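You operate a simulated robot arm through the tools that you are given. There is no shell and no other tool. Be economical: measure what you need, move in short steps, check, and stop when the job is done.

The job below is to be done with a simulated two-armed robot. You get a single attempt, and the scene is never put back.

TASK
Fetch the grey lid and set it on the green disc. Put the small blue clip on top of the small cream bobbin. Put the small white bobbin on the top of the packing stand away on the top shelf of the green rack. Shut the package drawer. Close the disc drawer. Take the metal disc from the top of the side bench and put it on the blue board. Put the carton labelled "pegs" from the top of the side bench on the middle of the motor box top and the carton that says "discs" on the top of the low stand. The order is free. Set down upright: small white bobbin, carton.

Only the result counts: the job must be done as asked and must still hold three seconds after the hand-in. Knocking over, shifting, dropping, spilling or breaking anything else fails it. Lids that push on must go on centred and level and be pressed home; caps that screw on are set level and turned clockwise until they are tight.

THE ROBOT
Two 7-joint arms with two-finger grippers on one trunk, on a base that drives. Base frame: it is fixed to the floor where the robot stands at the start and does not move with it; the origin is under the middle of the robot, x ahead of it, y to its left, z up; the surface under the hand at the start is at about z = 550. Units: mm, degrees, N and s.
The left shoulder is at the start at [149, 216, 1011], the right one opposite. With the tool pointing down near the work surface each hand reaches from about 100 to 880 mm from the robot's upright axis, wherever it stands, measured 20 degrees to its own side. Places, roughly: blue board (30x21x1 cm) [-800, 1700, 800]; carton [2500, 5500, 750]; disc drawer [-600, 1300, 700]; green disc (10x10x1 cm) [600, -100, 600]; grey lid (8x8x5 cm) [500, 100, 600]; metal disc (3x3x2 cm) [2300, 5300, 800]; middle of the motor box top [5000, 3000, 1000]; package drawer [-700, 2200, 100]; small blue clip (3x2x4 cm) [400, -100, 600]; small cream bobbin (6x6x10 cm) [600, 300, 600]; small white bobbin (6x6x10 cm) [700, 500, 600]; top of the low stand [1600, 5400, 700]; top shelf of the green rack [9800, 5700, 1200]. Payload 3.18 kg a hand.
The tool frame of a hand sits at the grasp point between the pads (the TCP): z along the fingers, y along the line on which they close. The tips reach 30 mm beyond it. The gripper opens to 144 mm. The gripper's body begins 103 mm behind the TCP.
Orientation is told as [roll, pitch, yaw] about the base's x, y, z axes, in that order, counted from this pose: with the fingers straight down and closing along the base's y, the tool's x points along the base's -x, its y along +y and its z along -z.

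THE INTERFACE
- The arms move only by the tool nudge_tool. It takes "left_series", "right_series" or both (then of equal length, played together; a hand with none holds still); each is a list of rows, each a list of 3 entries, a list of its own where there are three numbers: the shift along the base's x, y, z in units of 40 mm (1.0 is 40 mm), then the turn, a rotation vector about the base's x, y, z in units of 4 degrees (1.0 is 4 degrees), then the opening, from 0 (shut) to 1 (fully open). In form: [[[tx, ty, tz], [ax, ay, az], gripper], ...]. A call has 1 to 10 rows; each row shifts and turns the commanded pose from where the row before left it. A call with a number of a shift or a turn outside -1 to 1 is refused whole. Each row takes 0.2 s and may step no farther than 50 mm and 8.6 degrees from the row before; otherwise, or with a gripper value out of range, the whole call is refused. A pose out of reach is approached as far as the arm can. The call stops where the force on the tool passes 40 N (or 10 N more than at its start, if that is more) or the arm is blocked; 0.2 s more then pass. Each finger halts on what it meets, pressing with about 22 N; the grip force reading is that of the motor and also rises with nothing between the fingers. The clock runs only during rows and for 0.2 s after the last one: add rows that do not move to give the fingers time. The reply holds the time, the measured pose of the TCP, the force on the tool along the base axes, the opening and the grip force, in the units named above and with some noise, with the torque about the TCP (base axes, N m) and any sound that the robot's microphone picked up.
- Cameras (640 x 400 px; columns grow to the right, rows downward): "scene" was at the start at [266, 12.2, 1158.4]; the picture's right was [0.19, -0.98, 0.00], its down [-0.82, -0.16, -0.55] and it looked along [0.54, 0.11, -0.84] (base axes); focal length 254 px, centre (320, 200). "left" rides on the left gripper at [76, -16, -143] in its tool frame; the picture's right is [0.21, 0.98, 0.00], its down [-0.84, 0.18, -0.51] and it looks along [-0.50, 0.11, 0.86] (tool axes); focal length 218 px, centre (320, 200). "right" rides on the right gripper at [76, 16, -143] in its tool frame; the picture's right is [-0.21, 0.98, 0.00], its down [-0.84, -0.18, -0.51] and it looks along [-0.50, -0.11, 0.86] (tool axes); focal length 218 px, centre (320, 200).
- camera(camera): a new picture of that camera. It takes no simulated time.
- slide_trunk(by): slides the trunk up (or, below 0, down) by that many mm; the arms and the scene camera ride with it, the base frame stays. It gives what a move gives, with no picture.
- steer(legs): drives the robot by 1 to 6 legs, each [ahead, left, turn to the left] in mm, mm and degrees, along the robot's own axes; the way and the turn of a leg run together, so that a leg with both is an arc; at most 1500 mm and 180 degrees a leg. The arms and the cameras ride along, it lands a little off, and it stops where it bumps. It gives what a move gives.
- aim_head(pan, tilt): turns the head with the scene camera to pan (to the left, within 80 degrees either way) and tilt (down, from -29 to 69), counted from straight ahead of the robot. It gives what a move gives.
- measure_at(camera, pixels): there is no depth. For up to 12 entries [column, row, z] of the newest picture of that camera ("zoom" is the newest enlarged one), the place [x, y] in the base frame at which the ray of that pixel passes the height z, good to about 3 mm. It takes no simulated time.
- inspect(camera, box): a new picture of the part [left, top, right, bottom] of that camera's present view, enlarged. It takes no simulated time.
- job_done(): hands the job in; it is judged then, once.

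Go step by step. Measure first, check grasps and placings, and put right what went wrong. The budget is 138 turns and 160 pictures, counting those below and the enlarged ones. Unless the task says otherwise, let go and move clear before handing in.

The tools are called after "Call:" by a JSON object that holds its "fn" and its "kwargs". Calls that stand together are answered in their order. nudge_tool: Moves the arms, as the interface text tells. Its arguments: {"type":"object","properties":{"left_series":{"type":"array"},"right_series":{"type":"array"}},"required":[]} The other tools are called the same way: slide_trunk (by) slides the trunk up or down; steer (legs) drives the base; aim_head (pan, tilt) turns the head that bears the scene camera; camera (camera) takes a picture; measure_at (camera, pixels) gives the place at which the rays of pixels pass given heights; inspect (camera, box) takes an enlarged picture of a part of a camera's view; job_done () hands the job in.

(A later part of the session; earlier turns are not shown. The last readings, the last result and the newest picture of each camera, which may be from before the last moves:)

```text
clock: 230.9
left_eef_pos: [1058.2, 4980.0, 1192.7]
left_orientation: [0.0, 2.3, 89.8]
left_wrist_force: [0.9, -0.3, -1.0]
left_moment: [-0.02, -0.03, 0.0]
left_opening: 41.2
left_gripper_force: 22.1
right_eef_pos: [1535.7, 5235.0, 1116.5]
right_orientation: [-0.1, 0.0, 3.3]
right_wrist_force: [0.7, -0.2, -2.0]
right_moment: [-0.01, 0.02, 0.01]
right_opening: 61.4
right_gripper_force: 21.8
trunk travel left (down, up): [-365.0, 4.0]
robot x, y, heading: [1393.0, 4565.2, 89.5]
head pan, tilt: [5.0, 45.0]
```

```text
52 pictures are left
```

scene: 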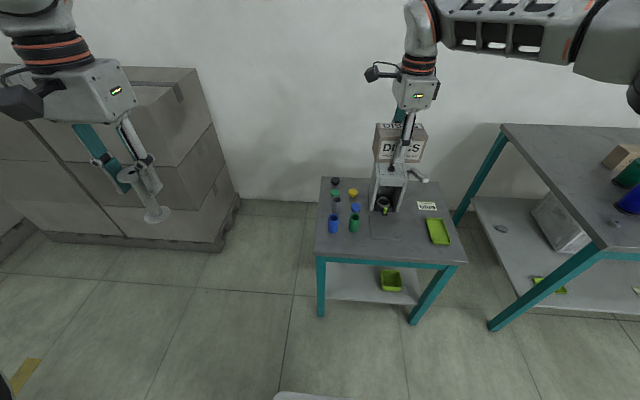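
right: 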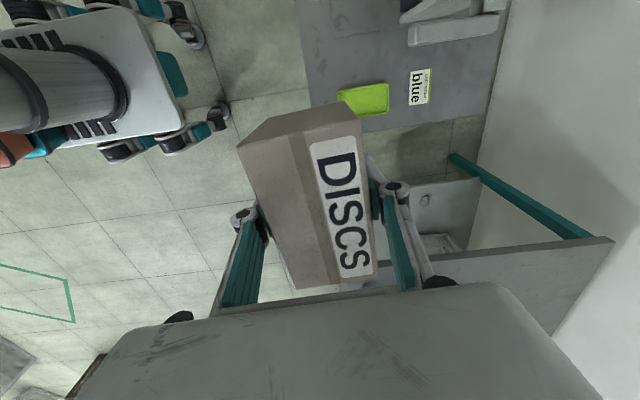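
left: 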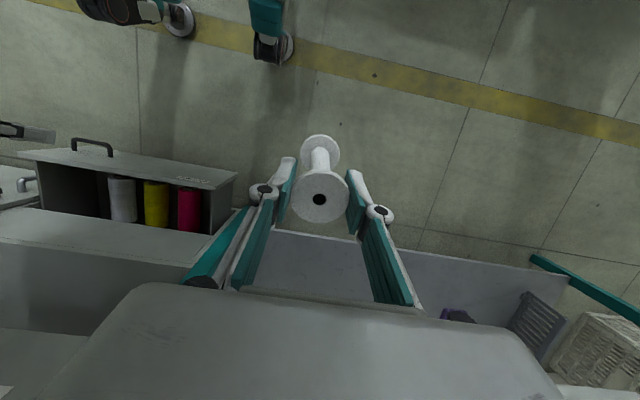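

Target centre is [1443,5243]. I'll move over it, lower to about 80 mm above, and check.

Call:
{"fn": "nudge_tool", "kwargs": {"right_series": [[[-0.77, 0.1, 0], [0, 0, 0], 0.35], [[-0.77, 0.1, 0], [0, 0, 0], 0.35], [[-0.77, 0, 0], [0, 0, -0.7], 0.35], [[0, 0, -1], [0, 0, 0], 0.35], [[0, 0, -1], [0, 0, 0], 0.35], [[0, 0, -1], [0, 0, 0], 0.35], [[0, 0, -1], [0, 0, 0], 0.35], [[0, 0, -1], [0, 0, 0], 0.35], [[0, 0, -1], [0, 0, 0], 0.35], [[0, 0, -1], [0, 0, 0], 0.35]]}}

Call:
{"fn": "inspect", "kwargs": {"camera": "scene", "box": [300, 150, 480, 280]}}

Call:
{"fn": "camera", "kwargs": {"camera": "right"}}

```text
clock: 233.1
left_eef_pos: [1057.7, 4981.0, 1192.2]
left_orientation: [0.1, 2.3, 89.8]
left_wrist_force: [-0.9, -0.6, -1.0]
left_moment: [0.03, 0.01, -0.01]
left_opening: 41.4
left_gripper_force: 22.2
right_eef_pos: [1442.5, 5240.2, 837.0]
right_orientation: [0.0, -0.1, 0.4]
right_wrist_force: [0.6, 0.2, -1.4]
right_moment: [-0.02, 0.0, -0.01]
right_opening: 61.5
right_gripper_force: 22.1
right hand out of reach, approached as far as the arm can: row 10
trunk travel left (down, up): [-365.0, 4.0]
robot x, y, heading: [1394.4, 4566.4, 89.7]
head pan, tilt: [5.0, 45.0]
```

```text
3.08 times, centred on (390, 215) of scene
```

zoom: 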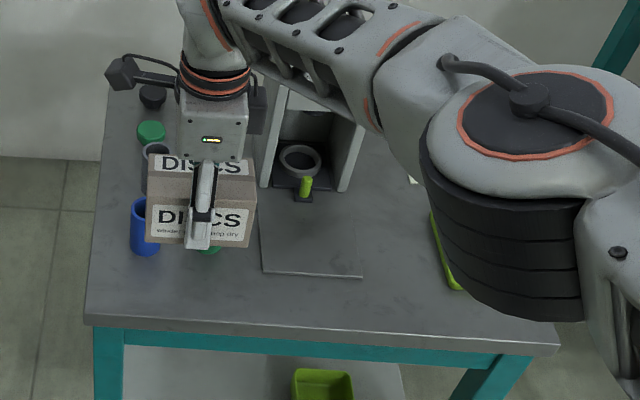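

```text
50 pictures are left
```

right: 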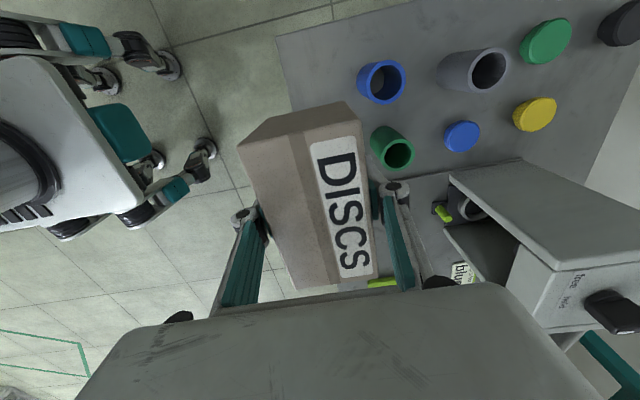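

The carton is aligned with the free patch, but the arm is near its lower limit. I'll lower the trunk 105 mm, then do the last part finely.

Call:
{"fn": "slide_trunk", "kwargs": {"by": -105}}

Call:
{"fn": "camera", "kwargs": {"camera": "right"}}

Call:
{"fn": "inspect", "kwargs": {"camera": "scene", "box": [300, 130, 480, 280]}}

```text
clock: 234.5
left_eef_pos: [1058.3, 4978.4, 1087.9]
left_orientation: [0.0, 2.1, 89.8]
left_wrist_force: [-0.2, 0.0, -0.2]
left_moment: [0.02, -0.02, -0.01]
left_opening: 41.3
left_gripper_force: 22.6
right_eef_pos: [1443.6, 5239.0, 732.5]
right_orientation: [0.0, 0.0, 0.2]
right_wrist_force: [0.7, -0.7, -1.1]
right_moment: [0.02, 0.01, -0.01]
right_opening: 61.2
right_gripper_force: 21.5
trunk travel left (down, up): [-260.0, 109.0]
robot x, y, heading: [1390.5, 4564.8, 89.4]
head pan, tilt: [5.0, 45.0]
```

```text
49 pictures are left
```

right: 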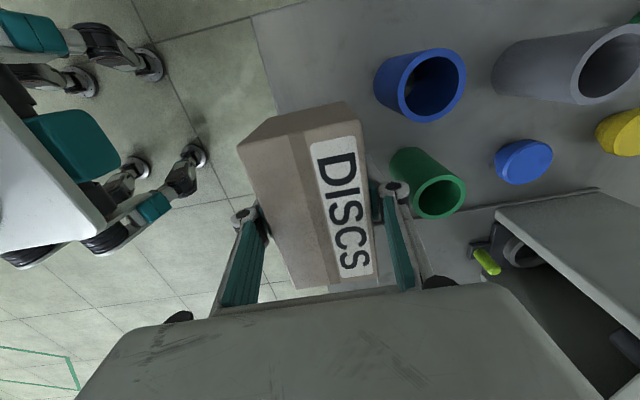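

```text
2.67 times, centred on (390, 205) of scene
```

zoom: 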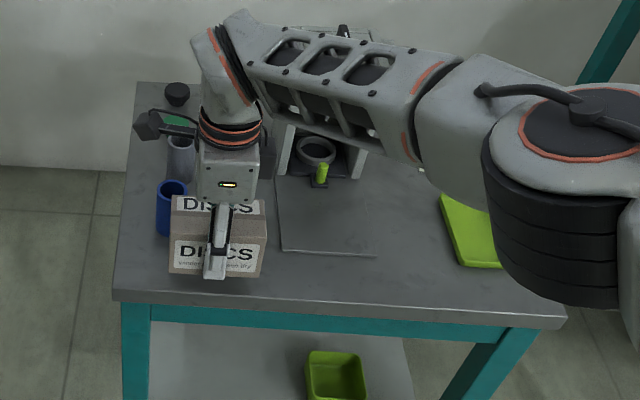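

The carton clears the cups and the front edge. I'll lower the last 18 mm finely.

Call:
{"fn": "nudge_tool", "kwargs": {"right_series": [[[0, 0, -0.2], [0, 0, 0], 0.35], [[0, 0, -0.1], [0, 0, 0], 0.35], [[0, 0, -0.05], [0, 0, 0], 0.35], [[0, 0, -0.05], [0, 0, 0], 0.35], [[0, 0, 0], [0, 0, 0], 0.35]]}}

```text
clock: 235.7
left_eef_pos: [1058.8, 4978.8, 1087.2]
left_orientation: [0.0, 2.3, 89.8]
left_wrist_force: [-0.2, 1.2, -0.4]
left_moment: [-0.01, -0.01, 0.01]
left_opening: 41.3
left_gripper_force: 22.2
right_eef_pos: [1443.8, 5239.1, 715.5]
right_orientation: [-0.1, 0.1, 0.4]
right_wrist_force: [0.1, 1.7, -0.8]
right_moment: [0.0, -0.04, 0.03]
right_opening: 61.1
right_gripper_force: 22.5
trunk travel left (down, up): [-260.0, 109.0]
robot x, y, heading: [1395.0, 4562.8, 89.6]
head pan, tilt: [5.0, 45.0]
```

Call:
{"fn": "nudge_tool", "kwargs": {"right_series": [[[0, 0, -0.04], [0, 0, 0], 0.35], [[0, 0, -0.04], [0, 0, 0], 0.35], [[0, 0, 0], [0, 0, 0], 0.35]]}}

Call:
{"fn": "inspect", "kwargs": {"camera": "scene", "box": [325, 190, 405, 250]}}

```text
clock: 236.5
left_eef_pos: [1058.8, 4978.8, 1087.0]
left_orientation: [0.0, 2.2, 89.8]
left_wrist_force: [-0.4, -0.2, 0.0]
left_moment: [0.0, 0.02, 0.0]
left_opening: 41.3
left_gripper_force: 22.4
right_eef_pos: [1443.4, 5239.4, 712.8]
right_orientation: [-0.1, 0.0, 0.5]
right_wrist_force: [0.0, -0.6, -2.5]
right_moment: [0.0, -0.02, -0.02]
right_opening: 61.2
right_gripper_force: 22.2
trunk travel left (down, up): [-260.0, 109.0]
robot x, y, heading: [1396.6, 4560.5, 89.7]
head pan, tilt: [5.0, 45.0]
```

```text
6.67 times, centred on (365, 220) of scene
```

zoom: 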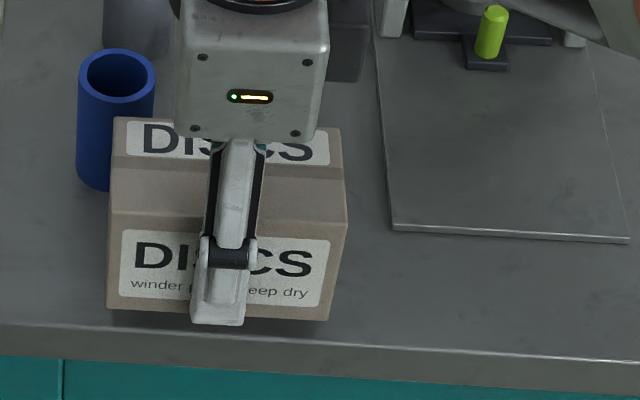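

Call:
{"fn": "nudge_tool", "kwargs": {"right_series": [[[0, 0, -0.05], [0, 0, 0], 0.35], [[0, 0, 0], [0, 0, 0], 0.35]]}}

Call:
{"fn": "nudge_tool", "kwargs": {"right_series": [[[0, 0, -0.05], [0, 0, 0], 0.35], [[0, 0, 0], [0, 0, 0], 0.35]]}}

Call:
{"fn": "nudge_tool", "kwargs": {"right_series": [[[0, 0, -0.05], [0, 0, 0], 0.35], [[0, 0, 0], [0, 0, 0], 0.35]]}}

```text
clock: 237.1
left_eef_pos: [1058.1, 4980.3, 1087.2]
left_orientation: [0.0, 2.3, 89.8]
left_wrist_force: [0.0, 0.2, -0.8]
left_moment: [0.0, 0.01, -0.04]
left_opening: 41.5
left_gripper_force: 22.3
right_eef_pos: [1443.9, 5239.9, 711.3]
right_orientation: [0.0, 0.1, 0.3]
right_wrist_force: [0.2, 1.0, -1.0]
right_moment: [0.0, 0.03, 0.01]
right_opening: 61.4
right_gripper_force: 21.8
trunk travel left (down, up): [-260.0, 109.0]
robot x, y, heading: [1395.4, 4563.1, 89.6]
head pan, tilt: [5.0, 45.0]
```

```text
clock: 237.7
left_eef_pos: [1057.5, 4978.8, 1086.7]
left_orientation: [0.1, 2.3, 89.9]
left_wrist_force: [0.1, 0.0, -1.0]
left_moment: [0.01, -0.03, 0.02]
left_opening: 41.2
left_gripper_force: 22.2
right_eef_pos: [1443.7, 5240.0, 709.6]
right_orientation: [0.0, 0.0, 0.3]
right_wrist_force: [0.4, 0.3, -1.4]
right_moment: [0.0, -0.03, 0.0]
right_opening: 61.2
right_gripper_force: 22.0
trunk travel left (down, up): [-260.0, 109.0]
robot x, y, heading: [1395.4, 4562.5, 89.9]
head pan, tilt: [5.0, 45.0]
```

```text
clock: 238.3
left_eef_pos: [1057.9, 4978.5, 1088.1]
left_orientation: [0.1, 2.3, 89.8]
left_wrist_force: [-0.5, 0.5, -0.4]
left_moment: [-0.02, -0.01, 0.03]
left_opening: 41.2
left_gripper_force: 21.3
right_eef_pos: [1443.9, 5239.1, 707.1]
right_orientation: [0.0, 0.1, 0.5]
right_wrist_force: [-0.3, 0.2, -1.5]
right_moment: [0.01, -0.02, 0.0]
right_opening: 61.4
right_gripper_force: 22.0
trunk travel left (down, up): [-260.0, 109.0]
robot x, y, heading: [1395.3, 4563.8, 89.6]
head pan, tilt: [5.0, 45.0]
```

Still free at 707, with the weight still carried. I'll continue.

Call:
{"fn": "nudge_tool", "kwargs": {"right_series": [[[0, 0, -0.05], [0, 0, 0], 0.35], [[0, 0, 0], [0, 0, 0], 0.35]]}}

Call:
{"fn": "nudge_tool", "kwargs": {"right_series": [[[0, 0, -0.04], [0, 0, 0], 0.35], [[0, 0, 0], [0, 0, 0], 0.35]]}}

Call:
{"fn": "nudge_tool", "kwargs": {"right_series": [[[0, 0, -0.03], [0, 0, 0], 0.35], [[0, 0, 0], [0, 0, 0], 0.35]]}}

```text
clock: 238.9
left_eef_pos: [1058.5, 4978.5, 1088.7]
left_orientation: [0.0, 2.2, 89.7]
left_wrist_force: [-1.3, -1.0, -0.2]
left_moment: [0.02, -0.01, -0.01]
left_opening: 41.2
left_gripper_force: 21.9
right_eef_pos: [1443.9, 5240.2, 704.8]
right_orientation: [-0.1, 0.0, 0.4]
right_wrist_force: [0.4, 0.6, -1.4]
right_moment: [0.0, -0.02, 0.0]
right_opening: 61.3
right_gripper_force: 22.1
trunk travel left (down, up): [-260.0, 109.0]
robot x, y, heading: [1397.1, 4562.8, 89.4]
head pan, tilt: [5.0, 45.0]
```

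```text
clock: 239.5
left_eef_pos: [1057.6, 4979.7, 1087.8]
left_orientation: [0.0, 2.3, 89.7]
left_wrist_force: [1.0, -0.3, -0.3]
left_moment: [0.02, 0.0, 0.02]
left_opening: 41.4
left_gripper_force: 21.6
right_eef_pos: [1444.5, 5240.3, 703.4]
right_orientation: [0.0, 0.0, 0.3]
right_wrist_force: [0.7, -0.3, -0.9]
right_moment: [0.0, -0.01, 0.02]
right_opening: 61.4
right_gripper_force: 22.1
trunk travel left (down, up): [-260.0, 109.0]
robot x, y, heading: [1394.8, 4564.6, 89.4]
head pan, tilt: [5.0, 45.0]
```

```text
clock: 240.1
left_eef_pos: [1060.4, 4979.4, 1087.7]
left_orientation: [0.0, 2.2, 89.9]
left_wrist_force: [0.5, 0.0, -0.3]
left_moment: [0.0, 0.02, 0.0]
left_opening: 41.1
left_gripper_force: 22.0
right_eef_pos: [1442.9, 5240.2, 701.9]
right_orientation: [0.0, 0.0, 0.4]
right_wrist_force: [0.4, 0.4, -2.1]
right_moment: [0.0, 0.01, -0.02]
right_opening: 61.2
right_gripper_force: 22.1
trunk travel left (down, up): [-260.0, 109.0]
robot x, y, heading: [1396.2, 4562.4, 89.2]
head pan, tilt: [5.0, 45.0]
```

Call:
{"fn": "nudge_tool", "kwargs": {"right_series": [[[0, 0, -0.05], [0, 0, 0], 0.35], [[0, 0, 0], [0, 0, 0], 0.35]]}}

Call:
{"fn": "nudge_tool", "kwargs": {"right_series": [[[0, 0, -0.05], [0, 0, 0], 0.35], [[0, 0, 0], [0, 0, 0], 0.35]]}}

Call:
{"fn": "inspect", "kwargs": {"camera": "scene", "box": [325, 190, 405, 250]}}

```text
clock: 240.7
left_eef_pos: [1058.8, 4979.9, 1087.4]
left_orientation: [0.1, 2.2, 89.8]
left_wrist_force: [0.3, -0.1, -0.4]
left_moment: [-0.02, -0.03, 0.0]
left_opening: 41.4
left_gripper_force: 22.2
right_eef_pos: [1443.7, 5239.6, 698.8]
right_orientation: [-0.1, 0.1, 0.4]
right_wrist_force: [-1.0, -0.7, -1.9]
right_moment: [-0.01, -0.02, 0.01]
right_opening: 61.3
right_gripper_force: 22.0
trunk travel left (down, up): [-260.0, 109.0]
robot x, y, heading: [1393.4, 4563.7, 89.4]
head pan, tilt: [5.0, 45.0]
```

```text
clock: 241.3
left_eef_pos: [1057.4, 4979.2, 1088.1]
left_orientation: [0.0, 2.3, 89.8]
left_wrist_force: [0.0, 0.5, -0.1]
left_moment: [0.01, 0.03, 0.03]
left_opening: 41.2
left_gripper_force: 21.5
right_eef_pos: [1443.9, 5239.2, 698.4]
right_orientation: [0.0, 0.1, 0.4]
right_wrist_force: [0.0, -0.3, -2.1]
right_moment: [0.01, -0.01, -0.02]
right_opening: 61.4
right_gripper_force: 22.1
trunk travel left (down, up): [-260.0, 109.0]
robot x, y, heading: [1392.3, 4559.8, 89.5]
head pan, tilt: [5.0, 45.0]
```

```text
6.67 times, centred on (365, 220) of scene
```

zoom: 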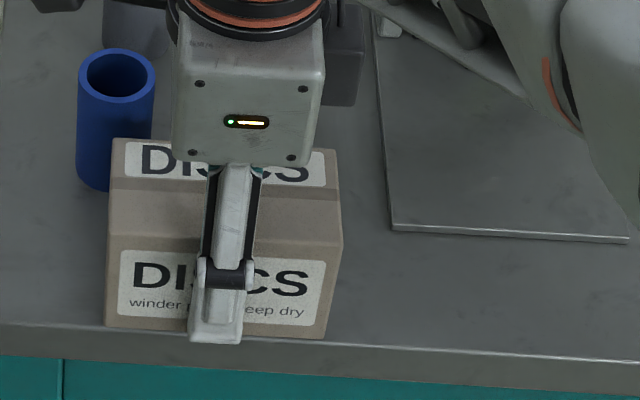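

The carton's bottom edge now lines up with the stand's front edge at zoom row 330, so the stand is lower than thought and the carton is too far forward. I'll measure the edge and cups at a lower z.

Call:
{"fn": "measure_at", "kwargs": {"camera": "zoom", "pixels": [[105, 326, 645], [322, 341, 645], [95, 190, 645], [395, 230, 645], [105, 326, 635], [95, 190, 635], [322, 338, 650]]}}

Call:
{"fn": "camera", "kwargs": {"camera": "right"}}

```text
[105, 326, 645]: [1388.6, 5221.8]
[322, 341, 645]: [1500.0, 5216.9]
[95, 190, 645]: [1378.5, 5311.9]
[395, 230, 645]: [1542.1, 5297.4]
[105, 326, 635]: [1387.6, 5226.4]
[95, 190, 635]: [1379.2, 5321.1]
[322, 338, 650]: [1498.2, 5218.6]
```

```text
45 pictures are left
```

right: 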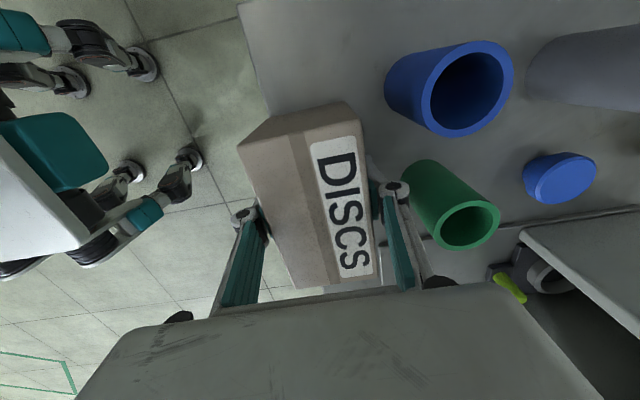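

The edge is at y of about 5220 and the cups start at about 5312. I'll lift slightly, shift the carton to [1429,5256], and keep lowering.

Call:
{"fn": "nudge_tool", "kwargs": {"right_series": [[[0, 0, 0.25], [0, 0, 0], 0.35], [[-0.18, 0.2, 0], [0, 0, 0], 0.35], [[-0.18, 0.22, 0], [0, 0, 0], 0.35], [[0, 0, -0.25], [0, 0, 0], 0.35], [[0, 0, -0.05], [0, 0, 0], 0.35], [[0, 0, 0], [0, 0, 0], 0.35]]}}

Call:
{"fn": "nudge_tool", "kwargs": {"right_series": [[[0, 0, -0.06], [0, 0, 0], 0.35], [[0, 0, 0], [0, 0, 0], 0.35]]}}

Call:
{"fn": "nudge_tool", "kwargs": {"right_series": [[[0, 0, -0.06], [0, 0, 0], 0.35], [[0, 0, 0], [0, 0, 0], 0.35]]}}

```text
clock: 242.7
left_eef_pos: [1059.5, 4979.6, 1088.1]
left_orientation: [0.0, 2.3, 89.8]
left_wrist_force: [0.6, 0.3, 0.2]
left_moment: [0.0, 0.01, 0.01]
left_opening: 41.2
left_gripper_force: 22.4
right_eef_pos: [1433.9, 5236.9, 701.7]
right_orientation: [-0.1, 0.0, 0.4]
right_wrist_force: [0.6, 0.3, -1.9]
right_moment: [-0.01, 0.05, -0.01]
right_opening: 61.3
right_gripper_force: 22.0
right hand out of reach, approached as far as the arm can: row 2, 3, 4
trunk travel left (down, up): [-260.0, 109.0]
robot x, y, heading: [1392.2, 4561.6, 89.1]
head pan, tilt: [5.0, 45.0]
```

```text
clock: 243.3
left_eef_pos: [1058.2, 4979.2, 1086.9]
left_orientation: [-0.1, 2.2, 89.8]
left_wrist_force: [0.2, -0.4, -0.5]
left_moment: [-0.05, -0.01, 0.02]
left_opening: 41.4
left_gripper_force: 22.2
right_eef_pos: [1435.2, 5236.9, 700.3]
right_orientation: [0.0, 0.1, 0.3]
right_wrist_force: [-0.1, -0.6, -2.0]
right_moment: [0.01, -0.04, 0.01]
right_opening: 61.6
right_gripper_force: 21.4
trunk travel left (down, up): [-260.0, 109.0]
robot x, y, heading: [1391.4, 4560.1, 89.5]
head pan, tilt: [5.0, 45.0]
```

```text
clock: 243.9
left_eef_pos: [1058.8, 4979.3, 1087.1]
left_orientation: [0.0, 2.3, 89.7]
left_wrist_force: [-0.4, 0.4, -0.1]
left_moment: [0.03, -0.01, 0.0]
left_opening: 41.3
left_gripper_force: 22.1
right_eef_pos: [1434.6, 5236.8, 697.7]
right_orientation: [0.1, 0.2, 0.5]
right_wrist_force: [-0.9, -1.4, -1.3]
right_moment: [0.01, -0.02, 0.01]
right_opening: 61.4
right_gripper_force: 22.2
trunk travel left (down, up): [-260.0, 109.0]
robot x, y, heading: [1391.7, 4563.6, 89.7]
head pan, tilt: [5.0, 45.0]
```

The arm is at its reach limit, so I'll lift a little, pull the hand back 40 mm, and drive the base 60 mm ahead.

Call:
{"fn": "nudge_tool", "kwargs": {"right_series": [[[0, 0, 0.5], [0, 0, 0], 0.35], [[0, -0.5, 0], [0, 0, 0], 0.35], [[0, -0.5, 0], [0, 0, 0], 0.35], [[0, 0, 0], [0, 0, 0], 0.35]]}}

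Call:
{"fn": "steer", "kwargs": {"legs": [[60, 0, 0]]}}

Call:
{"fn": "slide_trunk", "kwargs": {"by": -15}}

Call:
{"fn": "camera", "kwargs": {"camera": "right"}}

```text
clock: 244.9
left_eef_pos: [1058.8, 4978.7, 1087.5]
left_orientation: [0.1, 2.3, 89.8]
left_wrist_force: [0.5, -0.9, 0.6]
left_moment: [0.01, -0.02, 0.0]
left_opening: 41.1
left_gripper_force: 22.4
right_eef_pos: [1434.6, 5197.5, 716.9]
right_orientation: [-0.1, 0.0, 0.4]
right_wrist_force: [-0.8, -0.1, -1.8]
right_moment: [-0.01, -0.01, -0.01]
right_opening: 61.6
right_gripper_force: 22.7
trunk travel left (down, up): [-260.0, 109.0]
robot x, y, heading: [1391.6, 4565.0, 89.7]
head pan, tilt: [5.0, 45.0]
```

```text
clock: 245.8
left_eef_pos: [1059.3, 5040.4, 1088.1]
left_orientation: [0.0, 2.4, 89.8]
left_wrist_force: [-0.4, 0.9, -0.6]
left_moment: [-0.04, -0.02, 0.01]
left_opening: 41.3
left_gripper_force: 22.2
right_eef_pos: [1435.0, 5258.1, 716.6]
right_orientation: [-0.1, 0.1, 0.5]
right_wrist_force: [-0.9, -0.1, -1.3]
right_moment: [-0.01, 0.04, 0.01]
right_opening: 61.5
right_gripper_force: 21.4
trunk travel left (down, up): [-260.0, 109.0]
robot x, y, heading: [1393.4, 4618.3, 89.6]
head pan, tilt: [5.0, 45.0]
```

```text
clock: 246.5
left_eef_pos: [1058.9, 5039.0, 1074.4]
left_orientation: [-0.1, 2.2, 89.8]
left_wrist_force: [-0.1, -0.4, -0.8]
left_moment: [0.04, -0.02, 0.03]
left_opening: 41.0
left_gripper_force: 21.8
right_eef_pos: [1433.3, 5258.7, 703.0]
right_orientation: [-0.1, 0.0, 0.4]
right_wrist_force: [0.0, 0.3, -1.5]
right_moment: [0.05, 0.0, 0.0]
right_opening: 61.6
right_gripper_force: 21.9
trunk travel left (down, up): [-245.0, 124.0]
robot x, y, heading: [1394.9, 4621.6, 89.4]
head pan, tilt: [5.0, 45.0]
```

```text
44 pictures are left
```

right: 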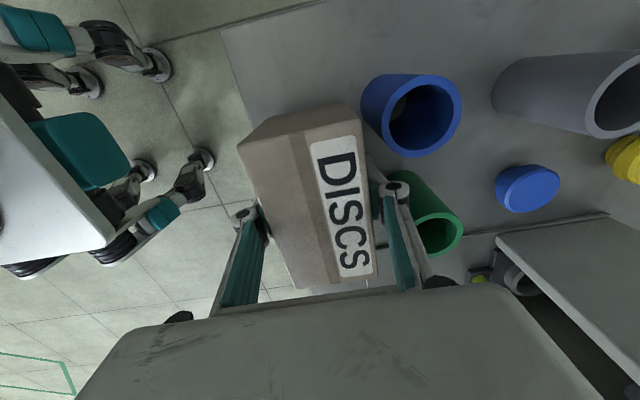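

Clear on all sides, though the cups are close. I'll step down further.

Call:
{"fn": "nudge_tool", "kwargs": {"right_series": [[[0, 0, -0.1], [0, 0, 0], 0.35], [[0, 0, -0.06], [0, 0, 0], 0.35], [[0, 0, 0], [0, 0, 0], 0.35]]}}

Call:
{"fn": "nudge_tool", "kwargs": {"right_series": [[[0, 0, -0.06], [0, 0, 0], 0.35], [[0, 0, 0], [0, 0, 0], 0.35]]}}

Call:
{"fn": "nudge_tool", "kwargs": {"right_series": [[[0, 0, -0.06], [0, 0, 0], 0.35], [[0, 0, 0], [0, 0, 0], 0.35]]}}

Call:
{"fn": "nudge_tool", "kwargs": {"right_series": [[[0, 0, -0.06], [0, 0, 0], 0.35], [[0, 0, 0], [0, 0, 0], 0.35]]}}

Call:
{"fn": "inspect", "kwargs": {"camera": "scene", "box": [320, 190, 420, 265]}}

```text
clock: 247.3
left_eef_pos: [1059.0, 5038.8, 1072.4]
left_orientation: [0.0, 2.3, 89.8]
left_wrist_force: [0.0, 0.4, -1.0]
left_moment: [0.02, -0.02, 0.01]
left_opening: 41.1
left_gripper_force: 21.7
right_eef_pos: [1434.2, 5258.1, 696.7]
right_orientation: [0.0, 0.1, 0.3]
right_wrist_force: [0.6, -0.6, 0.9]
right_moment: [0.07, 0.04, 0.03]
right_opening: 61.4
right_gripper_force: 21.8
trunk travel left (down, up): [-245.0, 124.0]
robot x, y, heading: [1392.7, 4619.0, 89.5]
head pan, tilt: [5.0, 45.0]
```

```text
clock: 247.9
left_eef_pos: [1059.5, 5038.1, 1074.2]
left_orientation: [-0.1, 2.3, 89.8]
left_wrist_force: [-0.3, 0.3, -0.8]
left_moment: [-0.01, 0.01, 0.0]
left_opening: 41.2
left_gripper_force: 21.7
right_eef_pos: [1434.8, 5257.4, 695.9]
right_orientation: [0.1, 0.1, 0.2]
right_wrist_force: [3.0, -4.2, 19.1]
right_moment: [-0.19, -0.14, -0.07]
right_opening: 61.9
right_gripper_force: 22.0
trunk travel left (down, up): [-245.0, 124.0]
robot x, y, heading: [1394.2, 4622.7, 89.8]
head pan, tilt: [5.0, 45.0]
```

```text
clock: 248.5
left_eef_pos: [1059.4, 5036.9, 1074.1]
left_orientation: [0.0, 2.2, 89.7]
left_wrist_force: [-0.7, -0.7, -0.8]
left_moment: [-0.03, -0.04, -0.02]
left_opening: 41.2
left_gripper_force: 22.3
right_eef_pos: [1434.5, 5257.4, 693.6]
right_orientation: [0.1, 0.0, 0.4]
right_wrist_force: [-0.7, -0.4, 19.4]
right_moment: [-0.02, 0.06, -0.04]
right_opening: 61.4
right_gripper_force: 22.1
trunk travel left (down, up): [-245.0, 124.0]
robot x, y, heading: [1395.8, 4620.5, 89.5]
head pan, tilt: [5.0, 45.0]
```

```text
clock: 249.1
left_eef_pos: [1058.9, 5037.2, 1072.4]
left_orientation: [0.1, 2.2, 89.8]
left_wrist_force: [0.5, -1.3, -0.8]
left_moment: [0.03, 0.01, -0.01]
left_opening: 41.1
left_gripper_force: 21.7
right_eef_pos: [1435.3, 5257.1, 689.2]
right_orientation: [0.0, -0.1, 0.4]
right_wrist_force: [0.9, 1.3, 16.4]
right_moment: [0.03, -0.14, 0.11]
right_opening: 61.7
right_gripper_force: 21.4
trunk travel left (down, up): [-245.0, 124.0]
robot x, y, heading: [1393.6, 4621.7, 89.6]
head pan, tilt: [5.0, 45.0]
```

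```text
5.33 times, centred on (370, 228) of scene
```

zoom: 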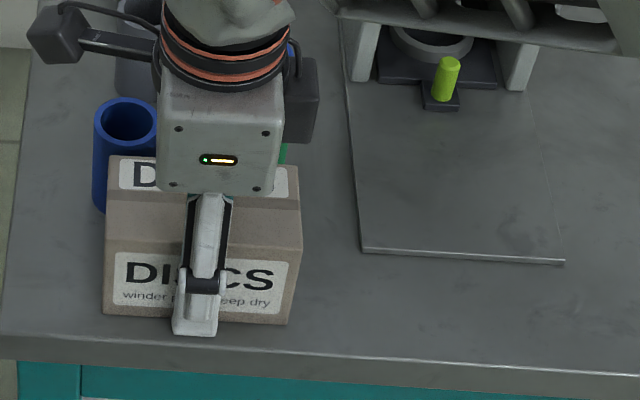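

The carton is seated (16–19 N) with a margin at the front edge. I'll open a little, lift straight up, then view.

Call:
{"fn": "nudge_tool", "kwargs": {"right_series": [[[0, 0, 0.05], [0, 0, 0], 0.47], [[0, 0, 0], [0, 0, 0], 0.5], [[0, 0, 0], [0, 0, 0], 0.5], [[0, 0, 1], [0, 0, 0], 0.5], [[0, 0, 1], [0, 0, 0], 0.5], [[0, 0, 1], [0, 0, 0], 0.5], [[0, 0, 1], [0, 0, 0], 0.5], [[0, 0, 1], [0, 0, 0], 0.5], [[0, 0, 1], [0, 0, 0], 0.7], [[0, 0, 1], [0, 0, 0], 0.8]]}}

Call:
{"fn": "slide_trunk", "kwargs": {"by": 120}}

Call:
{"fn": "inspect", "kwargs": {"camera": "scene", "box": [300, 180, 460, 280]}}

```text
clock: 251.3
left_eef_pos: [1059.7, 5038.3, 1073.0]
left_orientation: [0.1, 2.2, 89.8]
left_wrist_force: [-0.5, -0.1, -1.6]
left_moment: [0.05, 0.03, -0.01]
left_opening: 41.5
left_gripper_force: 22.4
right_eef_pos: [1435.6, 5257.7, 971.9]
right_orientation: [-0.2, 0.0, 0.3]
right_wrist_force: [-1.1, -0.8, 0.0]
right_moment: [0.0, 0.0, 0.01]
right_opening: 115.4
right_gripper_force: 0.0
trunk travel left (down, up): [-245.0, 124.0]
robot x, y, heading: [1394.7, 4620.3, 89.3]
head pan, tilt: [5.0, 45.0]
```

```text
clock: 252.8
left_eef_pos: [1058.8, 5038.9, 1191.3]
left_orientation: [-0.2, 2.4, 89.8]
left_wrist_force: [0.3, -0.6, -0.5]
left_moment: [0.02, 0.0, 0.01]
left_opening: 41.5
left_gripper_force: 22.2
right_eef_pos: [1433.6, 5257.4, 1090.1]
right_orientation: [-0.1, 0.0, 0.4]
right_wrist_force: [-0.2, -0.4, 0.4]
right_moment: [0.02, 0.02, -0.04]
right_opening: 115.2
right_gripper_force: 0.1
trunk travel left (down, up): [-365.0, 4.0]
robot x, y, heading: [1395.4, 4621.4, 89.2]
head pan, tilt: [5.0, 45.0]
```

```text
4.00 times, centred on (380, 230) of scene
```

zoom: 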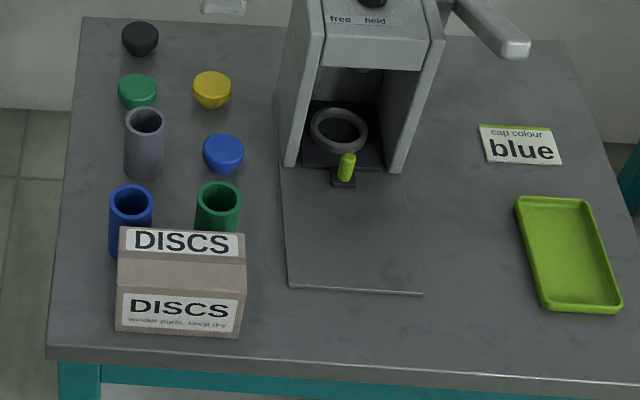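

DISCS stands neatly on the low stand with everything else untouched. Next I'll strafe right to fetch the pegs carton at about [2543,5392].

Call:
{"fn": "steer", "kwargs": {"legs": [[0, -1000, 0], [170, 0, 0]]}}

Call:
{"fn": "camera", "kwargs": {"camera": "right"}}

```text
clock: 262.9
left_eef_pos: [2048.8, 5199.8, 1192.9]
left_orientation: [0.1, 2.3, 90.2]
left_wrist_force: [0.8, 0.6, -0.2]
left_moment: [-0.03, 0.01, 0.03]
left_opening: 41.1
left_gripper_force: 22.1
right_eef_pos: [2423.5, 5422.0, 1090.4]
right_orientation: [-0.1, 0.0, 0.8]
right_wrist_force: [0.3, 0.9, -0.2]
right_moment: [-0.03, 0.02, -0.02]
right_opening: 115.2
right_gripper_force: 0.1
trunk travel left (down, up): [-365.0, 4.0]
robot x, y, heading: [2387.7, 4783.5, 89.8]
head pan, tilt: [5.0, 45.0]
```

```text
41 pictures are left
```

right: 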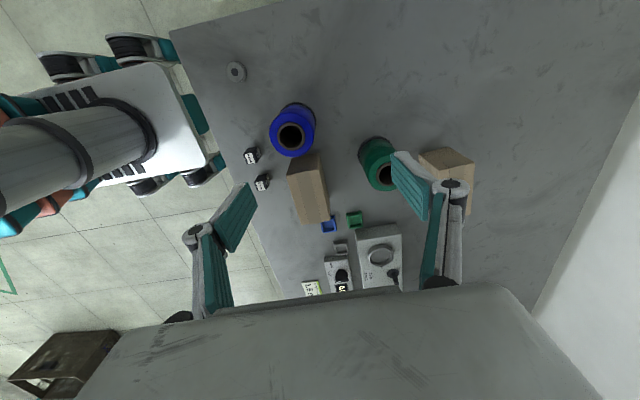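

Call:
{"fn": "nudge_tool", "kwargs": {"right_series": [[[0.75, -0.19, -0.5], [0, 0, 0], 0.8], [[0.75, -0.19, -0.5], [0, 0, 0], 0.8], [[0.75, -0.19, -0.5], [0, 0, 0], 0.8], [[0.75, -0.18, -0.5], [0, 0, 0], 0.8], [[0, 0, -1], [0, 0, 0], 0.8], [[0, 0, -0.7], [0, 0, 0], 0.8], [[0, 0, 0], [0, 0, 0], 0.8]]}}

Call:
{"fn": "inspect", "kwargs": {"camera": "right", "box": [160, 60, 480, 260]}}

```text
clock: 264.4
left_eef_pos: [2048.4, 5200.5, 1194.0]
left_orientation: [-0.1, 2.2, 90.1]
left_wrist_force: [0.2, 0.3, -0.3]
left_moment: [-0.01, 0.0, 0.01]
left_opening: 41.4
left_gripper_force: 22.4
right_eef_pos: [2541.0, 5391.4, 941.5]
right_orientation: [-0.1, 0.1, 0.8]
right_wrist_force: [-0.2, -0.7, 0.9]
right_moment: [0.03, 0.0, 0.0]
right_opening: 115.2
right_gripper_force: 0.1
trunk travel left (down, up): [-365.0, 4.0]
robot x, y, heading: [2384.7, 4787.4, 90.1]
head pan, tilt: [5.0, 45.0]
```

```text
2.00 times, centred on (320, 160) of right
```

zoom: 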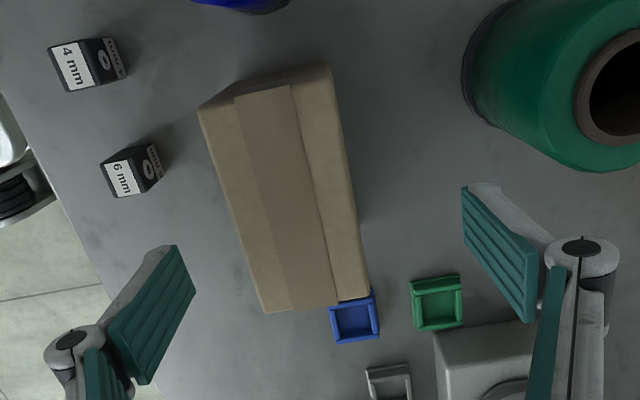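

Call:
{"fn": "measure_at", "kwargs": {"camera": "zoom", "pixels": [[200, 106, 873], [331, 68, 873], [369, 298, 873], [264, 312, 873], [291, 190, 873], [480, 112, 788]]}}

```text
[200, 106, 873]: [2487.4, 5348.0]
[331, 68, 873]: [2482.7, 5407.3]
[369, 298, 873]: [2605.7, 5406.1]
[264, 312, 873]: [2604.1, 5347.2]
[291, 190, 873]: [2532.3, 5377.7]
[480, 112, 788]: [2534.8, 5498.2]
```

Pegs centre is [2545,5377] with yaw about 0. I'll adjust, descend and grip.

Call:
{"fn": "nudge_tool", "kwargs": {"right_series": [[[0.1, -0.36, 0], [0, 0, 0], 0.8], [[0, 0, -0.8], [0, 0, 0], 0.8], [[0, 0, -1], [0, 0, 0], 0.8], [[0, 0, -0.8], [0, 0, 0], 0.8], [[0, 0, 0], [0, 0, 0], 0.7], [[0, 0, 0], [0, 0, 0], 0.55], [[0, 0, 0], [0, 0, 0], 0.4], [[0, 0, 0], [0, 0, 0], 0.35], [[0, 0, 0], [0, 0, 0], 0.35]]}}

Call:
{"fn": "nudge_tool", "kwargs": {"right_series": [[[0, 0, 0.3], [0, 0, 0], 0.35], [[0, 0, 1], [0, 0, 0], 0.35], [[0, 0, 1], [0, 0, 0], 0.35], [[0, 0, 1], [0, 0, 0], 0.35], [[0, 0, 1], [0, 0, 0], 0.35], [[0, 0, 1], [0, 0, 0], 0.35], [[0, 0, 1], [0, 0, 0], 0.35]]}}

Call:
{"fn": "camera", "kwargs": {"camera": "right"}}

```text
clock: 266.4
left_eef_pos: [2048.5, 5200.4, 1192.5]
left_orientation: [0.0, 2.3, 90.2]
left_wrist_force: [0.8, 0.7, 0.7]
left_moment: [0.01, 0.02, -0.03]
left_opening: 41.3
left_gripper_force: 22.2
right_eef_pos: [2546.8, 5376.8, 837.5]
right_orientation: [0.0, 0.0, 0.8]
right_wrist_force: [1.1, 1.8, 2.3]
right_moment: [0.13, -0.06, 0.0]
right_opening: 59.7
right_gripper_force: 22.1
trunk travel left (down, up): [-365.0, 4.0]
robot x, y, heading: [2387.5, 4789.8, 89.9]
head pan, tilt: [5.0, 45.0]
```

```text
clock: 268.1
left_eef_pos: [2049.3, 5201.0, 1193.9]
left_orientation: [0.0, 2.3, 90.2]
left_wrist_force: [1.3, -1.1, -0.3]
left_moment: [0.0, -0.04, -0.02]
left_opening: 41.3
left_gripper_force: 21.9
right_eef_pos: [2545.8, 5376.4, 1091.0]
right_orientation: [-0.2, -0.1, 0.8]
right_wrist_force: [-0.5, 0.4, -2.6]
right_moment: [0.02, -0.01, -0.01]
right_opening: 59.6
right_gripper_force: 22.1
trunk travel left (down, up): [-365.0, 4.0]
robot x, y, heading: [2386.7, 4784.2, 89.9]
head pan, tilt: [5.0, 45.0]
```

```text
39 pictures are left
```

right: 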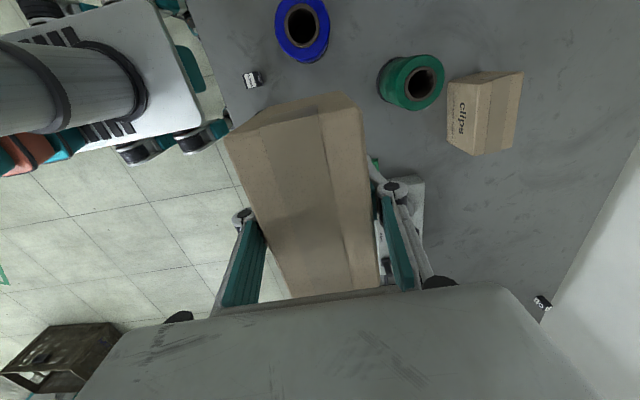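

Pegs is held. I'll back off from the bench, turn to face +x and look toward the motor box at about [5000,3000].

Call:
{"fn": "steer", "kwargs": {"legs": [[-650, 0, 0], [0, 0, -90]]}}

Call:
{"fn": "aim_head", "kwargs": {"pan": -20, "tilt": 15}}

Call:
{"fn": "camera", "kwargs": {"camera": "scene"}}

```text
clock: 275.5
left_eef_pos: [2797.5, 4473.0, 1192.4]
left_orientation: [0.0, 2.3, 0.9]
left_wrist_force: [0.1, -0.4, -0.2]
left_moment: [0.02, 0.01, 0.0]
left_opening: 41.3
left_gripper_force: 22.3
right_eef_pos: [2979.6, 3978.3, 1090.7]
right_orientation: [0.0, 0.1, -88.5]
right_wrist_force: [-0.2, 0.3, -2.0]
right_moment: [0.02, -0.03, -0.02]
right_opening: 59.3
right_gripper_force: 22.1
trunk travel left (down, up): [-365.0, 4.0]
robot x, y, heading: [2386.4, 4128.0, 0.8]
head pan, tilt: [5.0, 45.0]
```

```text
clock: 276.4
left_eef_pos: [2797.5, 4473.2, 1191.5]
left_orientation: [-0.1, 2.3, 0.9]
left_wrist_force: [0.1, -0.2, -0.7]
left_moment: [-0.01, 0.03, 0.0]
left_opening: 41.3
left_gripper_force: 22.1
right_eef_pos: [2979.8, 3978.4, 1090.4]
right_orientation: [-0.1, 0.0, -88.5]
right_wrist_force: [-0.4, 0.8, -2.7]
right_moment: [-0.01, 0.02, -0.02]
right_opening: 59.6
right_gripper_force: 21.6
trunk travel left (down, up): [-365.0, 4.0]
robot x, y, heading: [2385.8, 4128.4, 0.8]
head pan, tilt: [-20.0, 15.0]
```

```text
38 pictures are left
```

scene: 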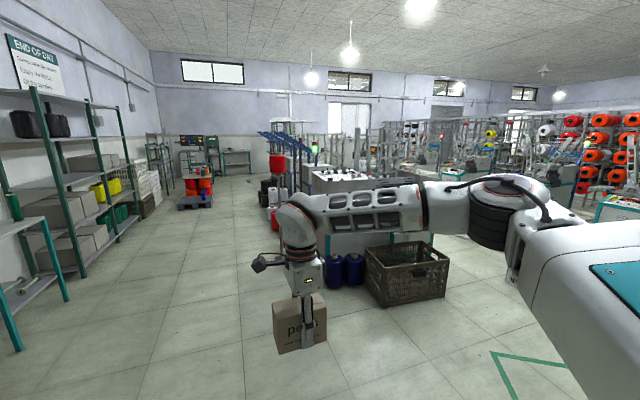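

The motor box top is the pale surface at (340,178), with jugs and a crate on the floor before it. I'll zoom and measure.

Call:
{"fn": "inspect", "kwargs": {"camera": "scene", "box": [255, 140, 455, 310]}}

Call:
{"fn": "measure_at", "kwargs": {"camera": "scene", "pixels": [[312, 193, 1000], [380, 188, 1000], [315, 172, 1000], [358, 169, 1000], [327, 288, 0], [365, 270, 0], [380, 306, 0], [447, 297, 0], [262, 232, 0], [330, 250, 0]]}}

```text
2.35 times, centred on (355, 225) of scene
```

zoom: 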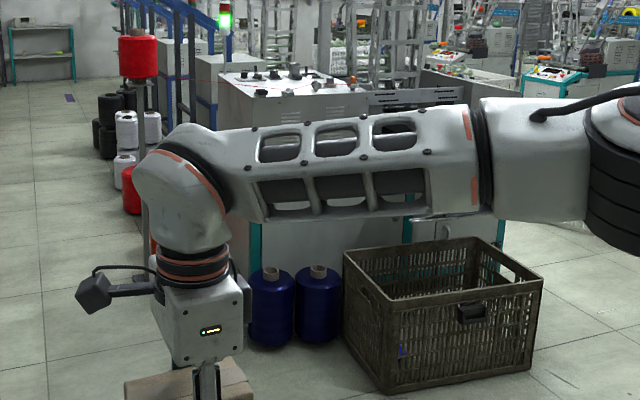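

```text
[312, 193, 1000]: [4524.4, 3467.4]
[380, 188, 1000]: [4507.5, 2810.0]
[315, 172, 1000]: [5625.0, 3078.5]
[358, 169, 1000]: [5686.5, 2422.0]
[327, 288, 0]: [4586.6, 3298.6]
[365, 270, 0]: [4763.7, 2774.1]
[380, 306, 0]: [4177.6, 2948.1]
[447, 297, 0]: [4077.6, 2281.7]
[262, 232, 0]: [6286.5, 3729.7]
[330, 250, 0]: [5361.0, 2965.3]
```

The box's west face is at x of about 4560, with a crate corner at [4178,2948] and spools at [4590,3300]. I'll drive to about [3850,3360] first and look again.

Call:
{"fn": "steer", "kwargs": {"legs": [[1450, 0, -0.8], [0, -770, 0]]}}

Call:
{"fn": "aim_head", "kwargs": {"pan": -15, "tilt": 30}}

Call:
{"fn": "camera", "kwargs": {"camera": "scene"}}

```text
clock: 290.4
left_eef_pos: [4252.2, 3699.9, 1192.0]
left_orientation: [-0.1, 2.3, 0.3]
left_wrist_force: [0.1, -0.1, -1.2]
left_moment: [-0.02, 0.0, -0.03]
left_opening: 41.5
left_gripper_force: 21.6
right_eef_pos: [4429.0, 3204.4, 1089.3]
right_orientation: [-0.2, 0.0, -89.1]
right_wrist_force: [0.5, -0.5, -2.1]
right_moment: [-0.02, 0.03, 0.0]
right_opening: 59.7
right_gripper_force: 22.0
trunk travel left (down, up): [-365.0, 4.0]
robot x, y, heading: [3837.1, 3362.0, 0.0]
head pan, tilt: [-20.0, 15.0]
```

```text
clock: 291.2
left_eef_pos: [4251.6, 3701.0, 1192.9]
left_orientation: [0.0, 2.4, 0.3]
left_wrist_force: [0.8, -0.3, 0.6]
left_moment: [0.0, -0.02, 0.0]
left_opening: 41.1
left_gripper_force: 21.5
right_eef_pos: [4428.3, 3203.1, 1090.8]
right_orientation: [-0.1, -0.1, -89.1]
right_wrist_force: [0.1, 0.6, -1.9]
right_moment: [-0.02, -0.03, 0.03]
right_opening: 59.4
right_gripper_force: 22.1
trunk travel left (down, up): [-365.0, 4.0]
robot x, y, heading: [3831.9, 3362.9, 0.1]
head pan, tilt: [-15.0, 30.0]
```

```text
36 pictures are left
```

scene: 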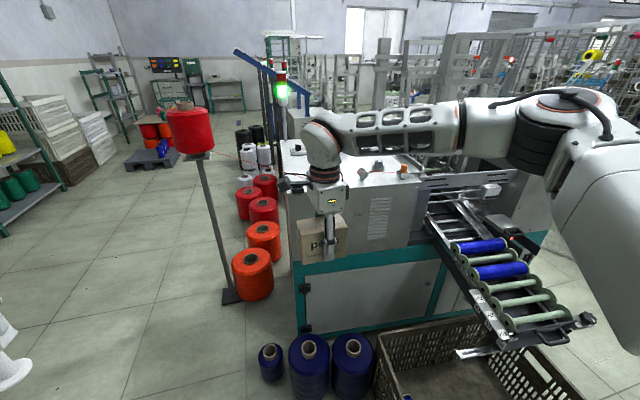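

Call:
{"fn": "measure_at", "kwargs": {"camera": "scene", "pixels": [[232, 298, 0], [296, 262, 1000], [420, 180, 1000], [350, 185, 1000], [370, 172, 1000], [395, 165, 1000], [283, 190, 1000], [310, 340, 200], [355, 345, 200], [420, 245, 1000], [300, 330, 0]]}}

Call:
{"fn": "inspect", "kwargs": {"camera": "scene", "box": [270, 130, 450, 270]}}

Call:
{"fn": "camera", "kwargs": {"camera": "right"}}

```text
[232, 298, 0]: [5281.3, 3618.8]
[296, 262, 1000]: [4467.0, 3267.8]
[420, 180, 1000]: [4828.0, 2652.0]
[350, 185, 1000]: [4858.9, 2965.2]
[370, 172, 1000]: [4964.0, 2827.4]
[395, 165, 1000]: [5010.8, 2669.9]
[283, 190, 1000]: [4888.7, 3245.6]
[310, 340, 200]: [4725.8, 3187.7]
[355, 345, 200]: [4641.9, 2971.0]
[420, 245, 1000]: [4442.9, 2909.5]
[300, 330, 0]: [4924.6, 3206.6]
```

```text
2.86 times, centred on (360, 200) of scene
```

zoom: 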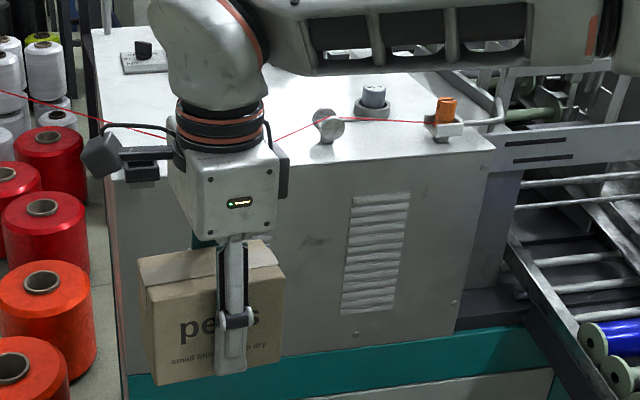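

```text
34 pictures are left
```

right: 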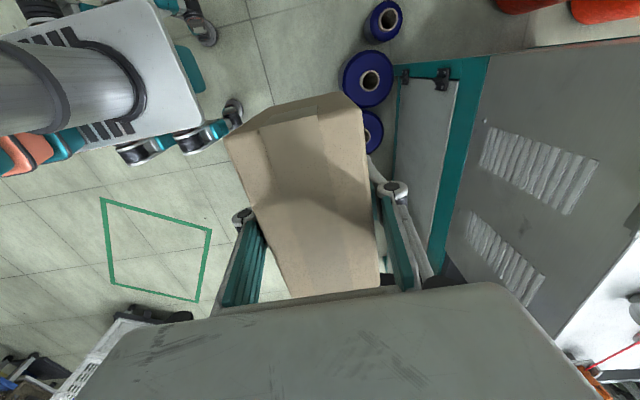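

The box top carries a peg row and a red thread near its front edge, while the middle is open. I'll raise the right hand 100 mm and drive 390 mm ahead.

Call:
{"fn": "nudge_tool", "kwargs": {"right_series": [[[0, 0, 1], [0, 0, 0], 0.35], [[0, 0, 1], [0, 0, 0], 0.35], [[0, 0, 0.6], [0, 0, 0], 0.35]]}}

Call:
{"fn": "steer", "kwargs": {"legs": [[390, 0, 0]]}}

Call:
{"fn": "aim_head", "kwargs": {"pan": -20, "tilt": 45}}

Call:
{"fn": "camera", "kwargs": {"camera": "scene"}}

Call:
{"fn": "camera", "kwargs": {"camera": "right"}}

```text
clock: 292.0
left_eef_pos: [4251.3, 3700.3, 1192.0]
left_orientation: [0.0, 2.3, 0.2]
left_wrist_force: [0.4, -0.1, -0.9]
left_moment: [-0.03, -0.03, -0.03]
left_opening: 41.2
left_gripper_force: 22.3
right_eef_pos: [4428.3, 3203.2, 1194.9]
right_orientation: [-0.2, 0.1, -89.2]
right_wrist_force: [-0.5, 0.1, -2.0]
right_moment: [-0.03, -0.03, 0.01]
right_opening: 59.4
right_gripper_force: 21.6
trunk travel left (down, up): [-365.0, 4.0]
robot x, y, heading: [3834.0, 3361.6, -0.2]
head pan, tilt: [-15.0, 30.0]
```

```text
clock: 294.5
left_eef_pos: [4643.1, 3699.9, 1191.3]
left_orientation: [0.0, 2.3, 0.1]
left_wrist_force: [0.4, 0.5, -0.7]
left_moment: [0.01, 0.0, -0.03]
left_opening: 41.4
left_gripper_force: 21.8
right_eef_pos: [4820.0, 3202.0, 1193.6]
right_orientation: [-0.1, -0.1, -89.2]
right_wrist_force: [0.5, 0.5, -1.7]
right_moment: [-0.02, 0.04, -0.02]
right_opening: 59.4
right_gripper_force: 21.9
trunk travel left (down, up): [-365.0, 4.0]
robot x, y, heading: [4226.7, 3362.5, -0.0]
head pan, tilt: [-15.0, 30.0]
```

```text
clock: 295.2
left_eef_pos: [4642.2, 3699.7, 1192.6]
left_orientation: [0.0, 2.4, 0.3]
left_wrist_force: [0.1, -0.1, -0.5]
left_moment: [0.0, -0.03, -0.01]
left_opening: 41.6
left_gripper_force: 22.1
right_eef_pos: [4817.8, 3203.4, 1195.4]
right_orientation: [-0.1, 0.0, -89.2]
right_wrist_force: [-0.7, 0.0, -1.9]
right_moment: [-0.01, -0.03, -0.04]
right_opening: 59.4
right_gripper_force: 21.7
trunk travel left (down, up): [-365.0, 4.0]
robot x, y, heading: [4230.1, 3363.9, -0.2]
head pan, tilt: [-20.0, 45.0]
```

```text
33 pictures are left
```

scene: 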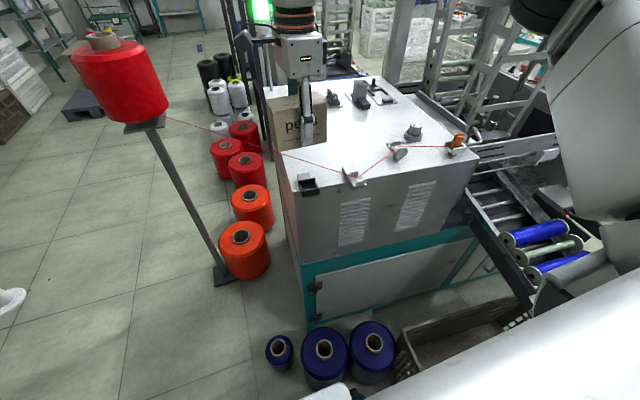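

```text
32 pictures are left
```

right: 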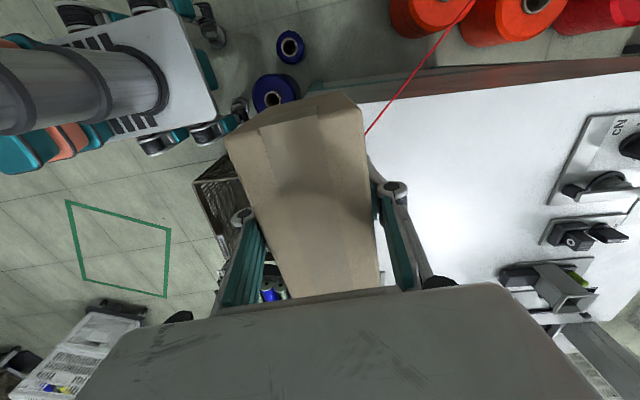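

The middle of the top is free, with switches along the back and pegs at the front. I'll triangulate the top height using the black switch seen at scene (334,102) and right (572,240).

Call:
{"fn": "measure_at", "kwargs": {"camera": "scene", "pixels": [[334, 104, 900], [334, 104, 1000], [358, 108, 900], [358, 108, 1000], [291, 193, 900], [291, 193, 1000], [478, 158, 900], [478, 158, 1000], [425, 100, 900], [365, 76, 900], [365, 76, 1000]]}}

Call:
{"fn": "measure_at", "kwargs": {"camera": "right", "pixels": [[565, 245, 900], [565, 245, 1000], [525, 285, 900], [525, 285, 1000], [600, 83, 900], [600, 83, 1000]]}}

Call:
{"fn": "inspect", "kwargs": {"camera": "scene", "box": [260, 60, 490, 210]}}

```text
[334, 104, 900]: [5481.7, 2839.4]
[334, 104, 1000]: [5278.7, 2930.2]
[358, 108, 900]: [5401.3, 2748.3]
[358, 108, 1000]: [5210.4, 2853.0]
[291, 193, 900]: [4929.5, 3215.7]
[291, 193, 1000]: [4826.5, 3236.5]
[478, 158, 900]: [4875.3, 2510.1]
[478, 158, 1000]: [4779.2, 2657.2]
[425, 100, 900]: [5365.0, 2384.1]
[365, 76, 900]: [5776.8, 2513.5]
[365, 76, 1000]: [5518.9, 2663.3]
```

```text
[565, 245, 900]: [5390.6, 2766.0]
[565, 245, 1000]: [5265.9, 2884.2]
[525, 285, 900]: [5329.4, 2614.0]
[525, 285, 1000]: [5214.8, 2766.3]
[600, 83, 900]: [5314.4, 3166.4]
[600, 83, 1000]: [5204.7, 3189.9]
```

```text
2.67 times, centred on (375, 135) of scene
```

zoom: 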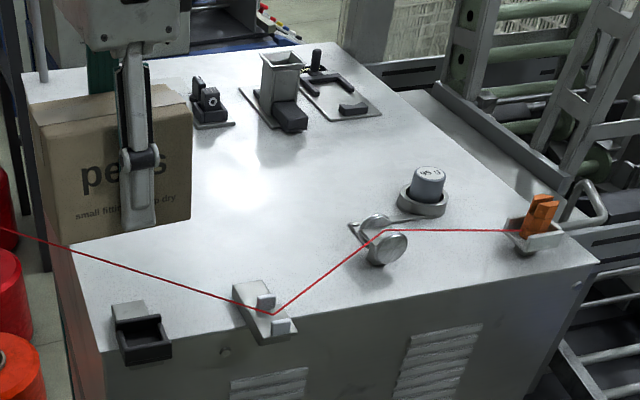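

The heights agree near z 1005. I'll measure the four top corners to find the middle.

Call:
{"fn": "measure_at", "kwargs": {"camera": "zoom", "pixels": [[105, 350, 1005], [597, 262, 1005], [355, 42, 1005], [22, 75, 1005], [265, 165, 1005], [262, 330, 1005], [375, 260, 1005], [420, 210, 1005], [215, 128, 1005], [285, 135, 1005]]}}

```text
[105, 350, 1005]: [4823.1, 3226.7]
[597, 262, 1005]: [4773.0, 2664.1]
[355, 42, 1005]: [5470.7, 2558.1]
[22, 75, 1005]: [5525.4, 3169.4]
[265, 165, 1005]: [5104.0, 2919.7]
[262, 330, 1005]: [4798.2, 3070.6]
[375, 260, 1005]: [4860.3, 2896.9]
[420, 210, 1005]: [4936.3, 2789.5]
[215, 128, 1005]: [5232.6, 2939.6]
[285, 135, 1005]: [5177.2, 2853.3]
```

The hint suggests the middle lies nearer [5000,3000], so the top may be higher than 1005. I'll zoom the right camera on the switches for a precise match.

Call:
{"fn": "inspect", "kwargs": {"camera": "right", "box": [440, 60, 640, 320]}}

```text
1.54 times, centred on (540, 190) of right
```

zoom: 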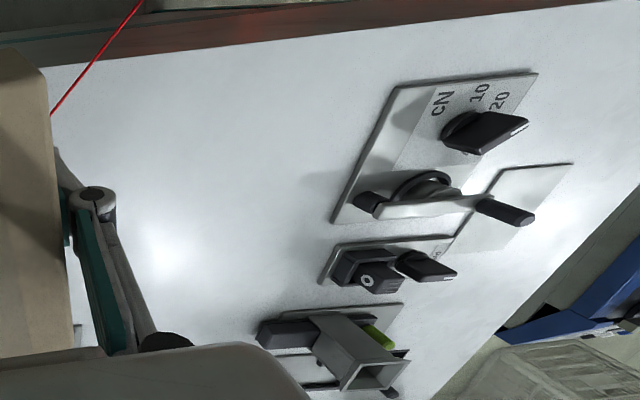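

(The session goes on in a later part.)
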